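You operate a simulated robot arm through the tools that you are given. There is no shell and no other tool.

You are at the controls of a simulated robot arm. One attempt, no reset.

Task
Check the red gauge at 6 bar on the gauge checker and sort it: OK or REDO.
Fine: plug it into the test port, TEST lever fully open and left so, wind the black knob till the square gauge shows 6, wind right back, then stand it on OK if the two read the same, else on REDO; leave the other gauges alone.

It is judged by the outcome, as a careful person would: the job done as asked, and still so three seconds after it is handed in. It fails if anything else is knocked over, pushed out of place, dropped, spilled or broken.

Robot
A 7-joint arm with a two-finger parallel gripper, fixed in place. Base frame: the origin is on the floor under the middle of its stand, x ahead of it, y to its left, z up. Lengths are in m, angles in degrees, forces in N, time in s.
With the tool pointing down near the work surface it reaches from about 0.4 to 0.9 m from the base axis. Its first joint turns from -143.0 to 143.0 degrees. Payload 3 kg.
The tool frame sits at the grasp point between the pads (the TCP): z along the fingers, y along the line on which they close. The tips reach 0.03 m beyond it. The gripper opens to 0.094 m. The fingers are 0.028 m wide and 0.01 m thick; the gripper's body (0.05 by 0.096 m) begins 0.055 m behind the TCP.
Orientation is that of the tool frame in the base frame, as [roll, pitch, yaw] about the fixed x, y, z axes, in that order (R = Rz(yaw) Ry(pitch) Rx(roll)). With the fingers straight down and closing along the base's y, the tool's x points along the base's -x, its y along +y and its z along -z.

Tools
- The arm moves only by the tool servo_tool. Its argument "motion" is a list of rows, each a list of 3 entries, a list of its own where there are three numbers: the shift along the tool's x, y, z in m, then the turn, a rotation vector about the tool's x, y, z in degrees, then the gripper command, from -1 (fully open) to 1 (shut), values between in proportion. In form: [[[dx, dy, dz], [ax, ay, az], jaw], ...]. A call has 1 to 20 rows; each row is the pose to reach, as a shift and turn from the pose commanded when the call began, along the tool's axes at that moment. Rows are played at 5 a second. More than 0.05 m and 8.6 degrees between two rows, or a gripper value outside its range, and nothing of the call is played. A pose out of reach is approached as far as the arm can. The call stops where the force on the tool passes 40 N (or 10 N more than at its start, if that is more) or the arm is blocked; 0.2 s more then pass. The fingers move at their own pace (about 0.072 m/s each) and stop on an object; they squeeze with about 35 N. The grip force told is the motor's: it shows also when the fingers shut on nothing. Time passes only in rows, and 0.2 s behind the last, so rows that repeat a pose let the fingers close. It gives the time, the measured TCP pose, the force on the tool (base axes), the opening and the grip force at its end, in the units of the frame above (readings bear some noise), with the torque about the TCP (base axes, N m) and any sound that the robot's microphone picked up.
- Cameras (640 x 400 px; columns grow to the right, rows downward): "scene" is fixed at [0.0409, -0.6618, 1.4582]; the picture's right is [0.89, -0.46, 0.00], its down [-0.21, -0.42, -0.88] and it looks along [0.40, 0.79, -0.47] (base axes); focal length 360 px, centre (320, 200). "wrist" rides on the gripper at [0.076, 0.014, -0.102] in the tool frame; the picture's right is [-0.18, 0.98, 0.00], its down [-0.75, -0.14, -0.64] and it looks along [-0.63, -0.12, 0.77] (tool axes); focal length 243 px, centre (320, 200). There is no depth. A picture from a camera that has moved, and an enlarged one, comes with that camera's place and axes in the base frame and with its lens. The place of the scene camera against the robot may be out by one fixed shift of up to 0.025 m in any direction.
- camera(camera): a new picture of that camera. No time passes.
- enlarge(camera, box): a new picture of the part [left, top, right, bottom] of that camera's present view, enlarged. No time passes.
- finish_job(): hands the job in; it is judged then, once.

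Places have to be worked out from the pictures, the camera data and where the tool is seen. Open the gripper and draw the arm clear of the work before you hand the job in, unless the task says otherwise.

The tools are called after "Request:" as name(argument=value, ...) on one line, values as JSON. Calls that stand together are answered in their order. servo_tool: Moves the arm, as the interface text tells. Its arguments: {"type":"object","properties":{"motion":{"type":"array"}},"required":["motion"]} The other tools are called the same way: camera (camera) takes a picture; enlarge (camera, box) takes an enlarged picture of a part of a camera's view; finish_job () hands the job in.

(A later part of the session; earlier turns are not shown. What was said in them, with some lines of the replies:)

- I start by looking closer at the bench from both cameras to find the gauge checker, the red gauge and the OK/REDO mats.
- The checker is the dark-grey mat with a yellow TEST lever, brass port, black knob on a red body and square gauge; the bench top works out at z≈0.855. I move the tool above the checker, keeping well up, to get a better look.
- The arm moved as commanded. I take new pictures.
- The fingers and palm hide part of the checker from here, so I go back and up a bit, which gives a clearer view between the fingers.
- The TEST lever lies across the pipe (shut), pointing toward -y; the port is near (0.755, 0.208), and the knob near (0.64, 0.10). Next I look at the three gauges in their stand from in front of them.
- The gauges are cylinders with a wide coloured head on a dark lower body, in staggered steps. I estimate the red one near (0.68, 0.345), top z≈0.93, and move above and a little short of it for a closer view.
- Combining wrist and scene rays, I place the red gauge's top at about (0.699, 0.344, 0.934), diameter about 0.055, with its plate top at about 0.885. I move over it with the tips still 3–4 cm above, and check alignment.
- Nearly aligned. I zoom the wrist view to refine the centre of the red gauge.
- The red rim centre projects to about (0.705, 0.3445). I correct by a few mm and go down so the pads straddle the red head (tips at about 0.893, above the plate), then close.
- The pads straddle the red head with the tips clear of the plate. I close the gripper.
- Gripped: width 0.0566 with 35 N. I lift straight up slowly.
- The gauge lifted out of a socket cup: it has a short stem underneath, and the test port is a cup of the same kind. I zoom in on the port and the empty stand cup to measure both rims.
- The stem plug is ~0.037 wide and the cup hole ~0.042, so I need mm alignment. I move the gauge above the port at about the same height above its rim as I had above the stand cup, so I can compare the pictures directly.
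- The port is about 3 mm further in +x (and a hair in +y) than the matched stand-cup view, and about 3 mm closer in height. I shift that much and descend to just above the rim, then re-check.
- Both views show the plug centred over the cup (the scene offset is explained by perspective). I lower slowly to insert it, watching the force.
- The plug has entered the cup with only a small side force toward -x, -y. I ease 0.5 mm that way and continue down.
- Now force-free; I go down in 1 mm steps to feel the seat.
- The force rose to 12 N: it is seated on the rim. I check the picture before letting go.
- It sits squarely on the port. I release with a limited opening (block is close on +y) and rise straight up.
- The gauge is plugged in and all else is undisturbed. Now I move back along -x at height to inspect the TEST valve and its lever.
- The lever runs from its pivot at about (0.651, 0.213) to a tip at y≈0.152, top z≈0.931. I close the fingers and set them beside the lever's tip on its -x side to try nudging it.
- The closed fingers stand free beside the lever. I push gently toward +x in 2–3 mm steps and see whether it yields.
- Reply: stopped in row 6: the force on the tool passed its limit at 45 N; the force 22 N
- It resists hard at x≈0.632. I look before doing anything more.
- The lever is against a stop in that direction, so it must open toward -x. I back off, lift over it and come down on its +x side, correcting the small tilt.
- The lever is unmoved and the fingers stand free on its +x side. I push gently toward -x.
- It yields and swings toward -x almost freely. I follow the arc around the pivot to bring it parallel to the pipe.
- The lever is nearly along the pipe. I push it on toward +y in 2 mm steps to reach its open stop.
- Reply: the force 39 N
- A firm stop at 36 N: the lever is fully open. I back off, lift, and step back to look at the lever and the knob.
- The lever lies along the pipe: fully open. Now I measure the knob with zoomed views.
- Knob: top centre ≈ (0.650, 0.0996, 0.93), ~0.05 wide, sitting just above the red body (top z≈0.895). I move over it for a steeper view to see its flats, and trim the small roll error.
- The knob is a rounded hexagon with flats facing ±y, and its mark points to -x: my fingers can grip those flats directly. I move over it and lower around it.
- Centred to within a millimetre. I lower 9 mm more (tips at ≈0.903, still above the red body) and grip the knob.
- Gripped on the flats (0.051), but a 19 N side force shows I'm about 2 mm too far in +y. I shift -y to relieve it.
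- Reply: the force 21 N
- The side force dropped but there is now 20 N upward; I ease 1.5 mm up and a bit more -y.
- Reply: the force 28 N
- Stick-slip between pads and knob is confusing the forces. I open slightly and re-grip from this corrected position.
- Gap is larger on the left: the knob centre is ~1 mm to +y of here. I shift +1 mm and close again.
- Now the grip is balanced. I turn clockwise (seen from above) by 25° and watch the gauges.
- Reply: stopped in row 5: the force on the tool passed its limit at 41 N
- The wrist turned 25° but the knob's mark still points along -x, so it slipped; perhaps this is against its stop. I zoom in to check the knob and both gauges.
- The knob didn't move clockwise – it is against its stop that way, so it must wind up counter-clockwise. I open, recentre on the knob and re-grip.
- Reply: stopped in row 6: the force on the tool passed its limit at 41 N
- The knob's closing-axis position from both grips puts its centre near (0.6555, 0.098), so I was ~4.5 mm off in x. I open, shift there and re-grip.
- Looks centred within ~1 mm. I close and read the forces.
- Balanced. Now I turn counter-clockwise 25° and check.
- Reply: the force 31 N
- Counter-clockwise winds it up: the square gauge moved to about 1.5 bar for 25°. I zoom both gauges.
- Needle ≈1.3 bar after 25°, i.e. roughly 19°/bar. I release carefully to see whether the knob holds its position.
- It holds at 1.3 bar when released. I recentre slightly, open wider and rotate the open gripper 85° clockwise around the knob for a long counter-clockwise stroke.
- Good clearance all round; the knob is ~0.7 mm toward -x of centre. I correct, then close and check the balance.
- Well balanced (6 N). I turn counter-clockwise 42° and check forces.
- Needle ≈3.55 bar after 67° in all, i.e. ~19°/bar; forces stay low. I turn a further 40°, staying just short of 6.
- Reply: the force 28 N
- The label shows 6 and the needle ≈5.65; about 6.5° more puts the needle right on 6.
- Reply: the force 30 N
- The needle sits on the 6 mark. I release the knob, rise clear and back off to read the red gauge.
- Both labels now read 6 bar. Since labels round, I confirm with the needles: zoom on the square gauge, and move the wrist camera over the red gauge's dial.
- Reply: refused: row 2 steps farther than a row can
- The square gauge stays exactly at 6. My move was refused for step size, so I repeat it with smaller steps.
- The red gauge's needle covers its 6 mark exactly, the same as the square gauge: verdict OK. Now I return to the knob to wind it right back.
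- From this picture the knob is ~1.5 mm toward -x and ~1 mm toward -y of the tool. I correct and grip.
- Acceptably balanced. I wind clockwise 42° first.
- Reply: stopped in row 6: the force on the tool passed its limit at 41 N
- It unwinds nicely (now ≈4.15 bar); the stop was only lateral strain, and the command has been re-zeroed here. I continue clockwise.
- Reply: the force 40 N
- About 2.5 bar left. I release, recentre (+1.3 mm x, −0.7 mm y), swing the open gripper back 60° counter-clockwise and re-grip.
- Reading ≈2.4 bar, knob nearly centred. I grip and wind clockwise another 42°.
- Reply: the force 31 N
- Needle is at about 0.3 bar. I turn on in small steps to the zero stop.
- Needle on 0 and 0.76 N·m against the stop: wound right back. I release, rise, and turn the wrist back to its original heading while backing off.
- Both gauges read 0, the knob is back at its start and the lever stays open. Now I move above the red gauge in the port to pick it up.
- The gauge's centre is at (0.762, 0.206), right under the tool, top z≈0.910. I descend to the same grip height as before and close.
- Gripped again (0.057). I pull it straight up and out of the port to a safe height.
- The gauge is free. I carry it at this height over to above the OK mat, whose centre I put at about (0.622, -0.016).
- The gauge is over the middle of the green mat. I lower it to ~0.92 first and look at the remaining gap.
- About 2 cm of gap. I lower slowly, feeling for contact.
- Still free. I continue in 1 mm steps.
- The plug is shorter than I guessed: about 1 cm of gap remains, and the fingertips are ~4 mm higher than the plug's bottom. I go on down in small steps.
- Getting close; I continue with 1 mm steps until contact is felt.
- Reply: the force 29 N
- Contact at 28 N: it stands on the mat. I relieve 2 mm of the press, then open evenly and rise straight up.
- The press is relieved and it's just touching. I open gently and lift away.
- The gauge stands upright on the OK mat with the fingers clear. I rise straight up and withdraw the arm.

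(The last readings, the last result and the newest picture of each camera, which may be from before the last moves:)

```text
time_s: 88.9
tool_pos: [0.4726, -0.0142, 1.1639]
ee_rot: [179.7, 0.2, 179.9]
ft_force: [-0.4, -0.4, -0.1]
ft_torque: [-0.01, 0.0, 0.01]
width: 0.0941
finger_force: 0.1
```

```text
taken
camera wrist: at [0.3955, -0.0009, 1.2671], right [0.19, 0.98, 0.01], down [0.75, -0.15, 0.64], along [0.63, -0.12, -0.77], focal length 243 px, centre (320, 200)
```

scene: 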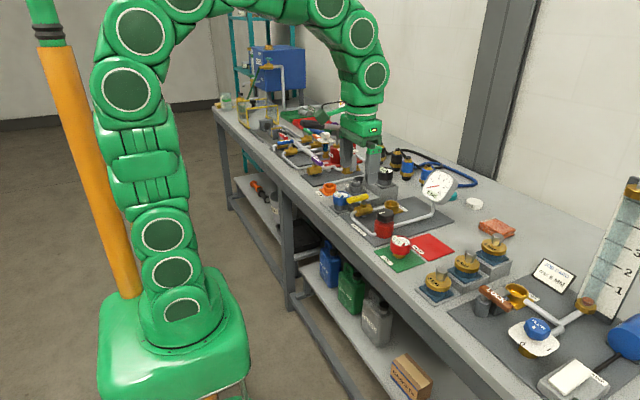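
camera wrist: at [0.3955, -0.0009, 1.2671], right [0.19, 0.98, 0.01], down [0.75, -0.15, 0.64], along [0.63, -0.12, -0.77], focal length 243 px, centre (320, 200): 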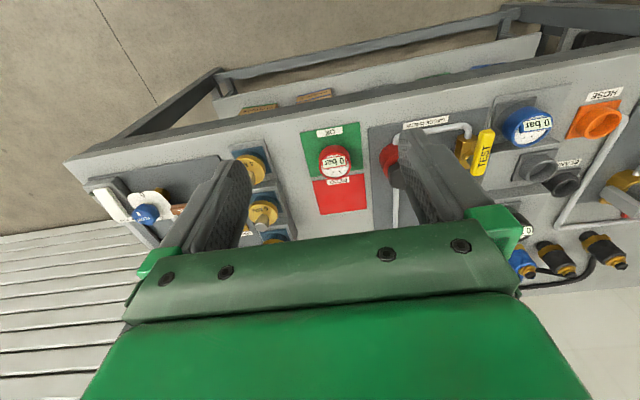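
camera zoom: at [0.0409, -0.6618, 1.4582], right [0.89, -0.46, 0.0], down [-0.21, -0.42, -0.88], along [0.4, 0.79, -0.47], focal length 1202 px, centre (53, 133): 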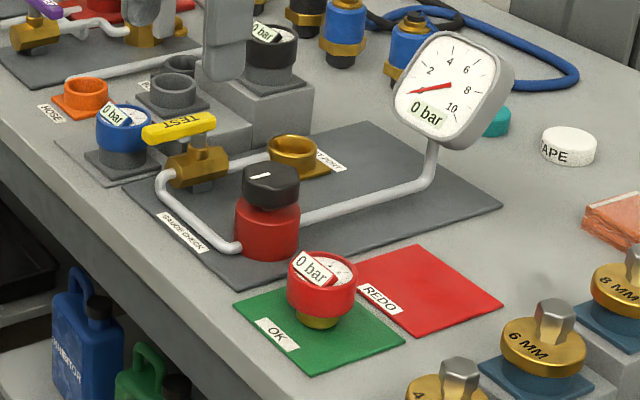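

Everything is in place: the red gauge on OK, other gauges untouched, pressure 0. One last zoomed check of the lever's angle, knob and gauge.

Request:
enlarge(camera="wrist", box=[300, 105, 520, 225])

Request:
enlarge(camera="scene", box=[345, 185, 415, 270])

```text
2.91 times, centred on (410, 165) of wrist
camera zoom: at [0.3955, -0.0009, 1.2671], right [0.19, 0.98, 0.01], down [0.75, -0.15, 0.64], along [0.63, -0.12, -0.77], focal length 706 px, centre (58, 302)
```

zoom: 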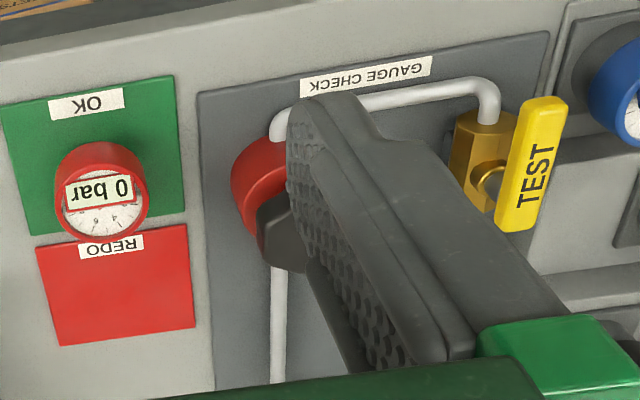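

```text
4.71 times, centred on (380, 228) of scene
camera zoom: at [0.0409, -0.6618, 1.4582], right [0.89, -0.46, 0.0], down [-0.21, -0.42, -0.88], along [0.4, 0.79, -0.47], focal length 1696 px, centre (38, 71)
```

zoom: 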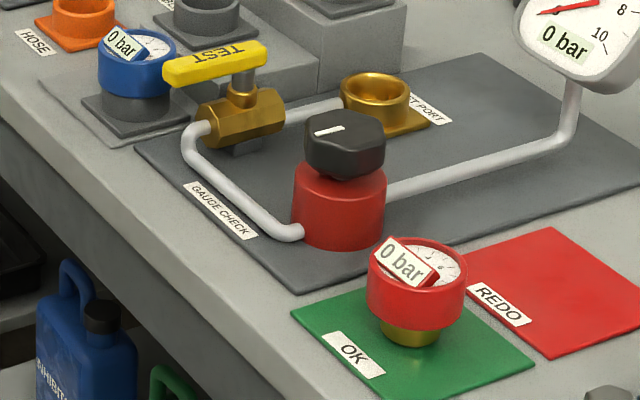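

The lever lies exactly along the pipe (fully open), the knob is back at zero, and the red gauge stands on OK with the arm clear and the gripper open. I hand the job in.

Request:
finish_job()

```text
The job is handed in.
```

The red gauge passed the check and is standing on the OK mat. At 6 bar on the square gauge it also read 6 bar, by label and by needle.

- **Knob:** I wound it right back to its zero stop, and both gauges read 0 bar afterwards. On this checker it winds up counter-clockwise.
- **TEST lever:** I opened it fully to its stop and left it open. My first push was in the wrong direction, at about 45 N against its closed stop. The lever didn't move and showed no damage.
- **Everything else:** I didn't touch the blue and black gauges, and nothing else was knocked or moved. The gripper is open and the arm is clear of the bench.
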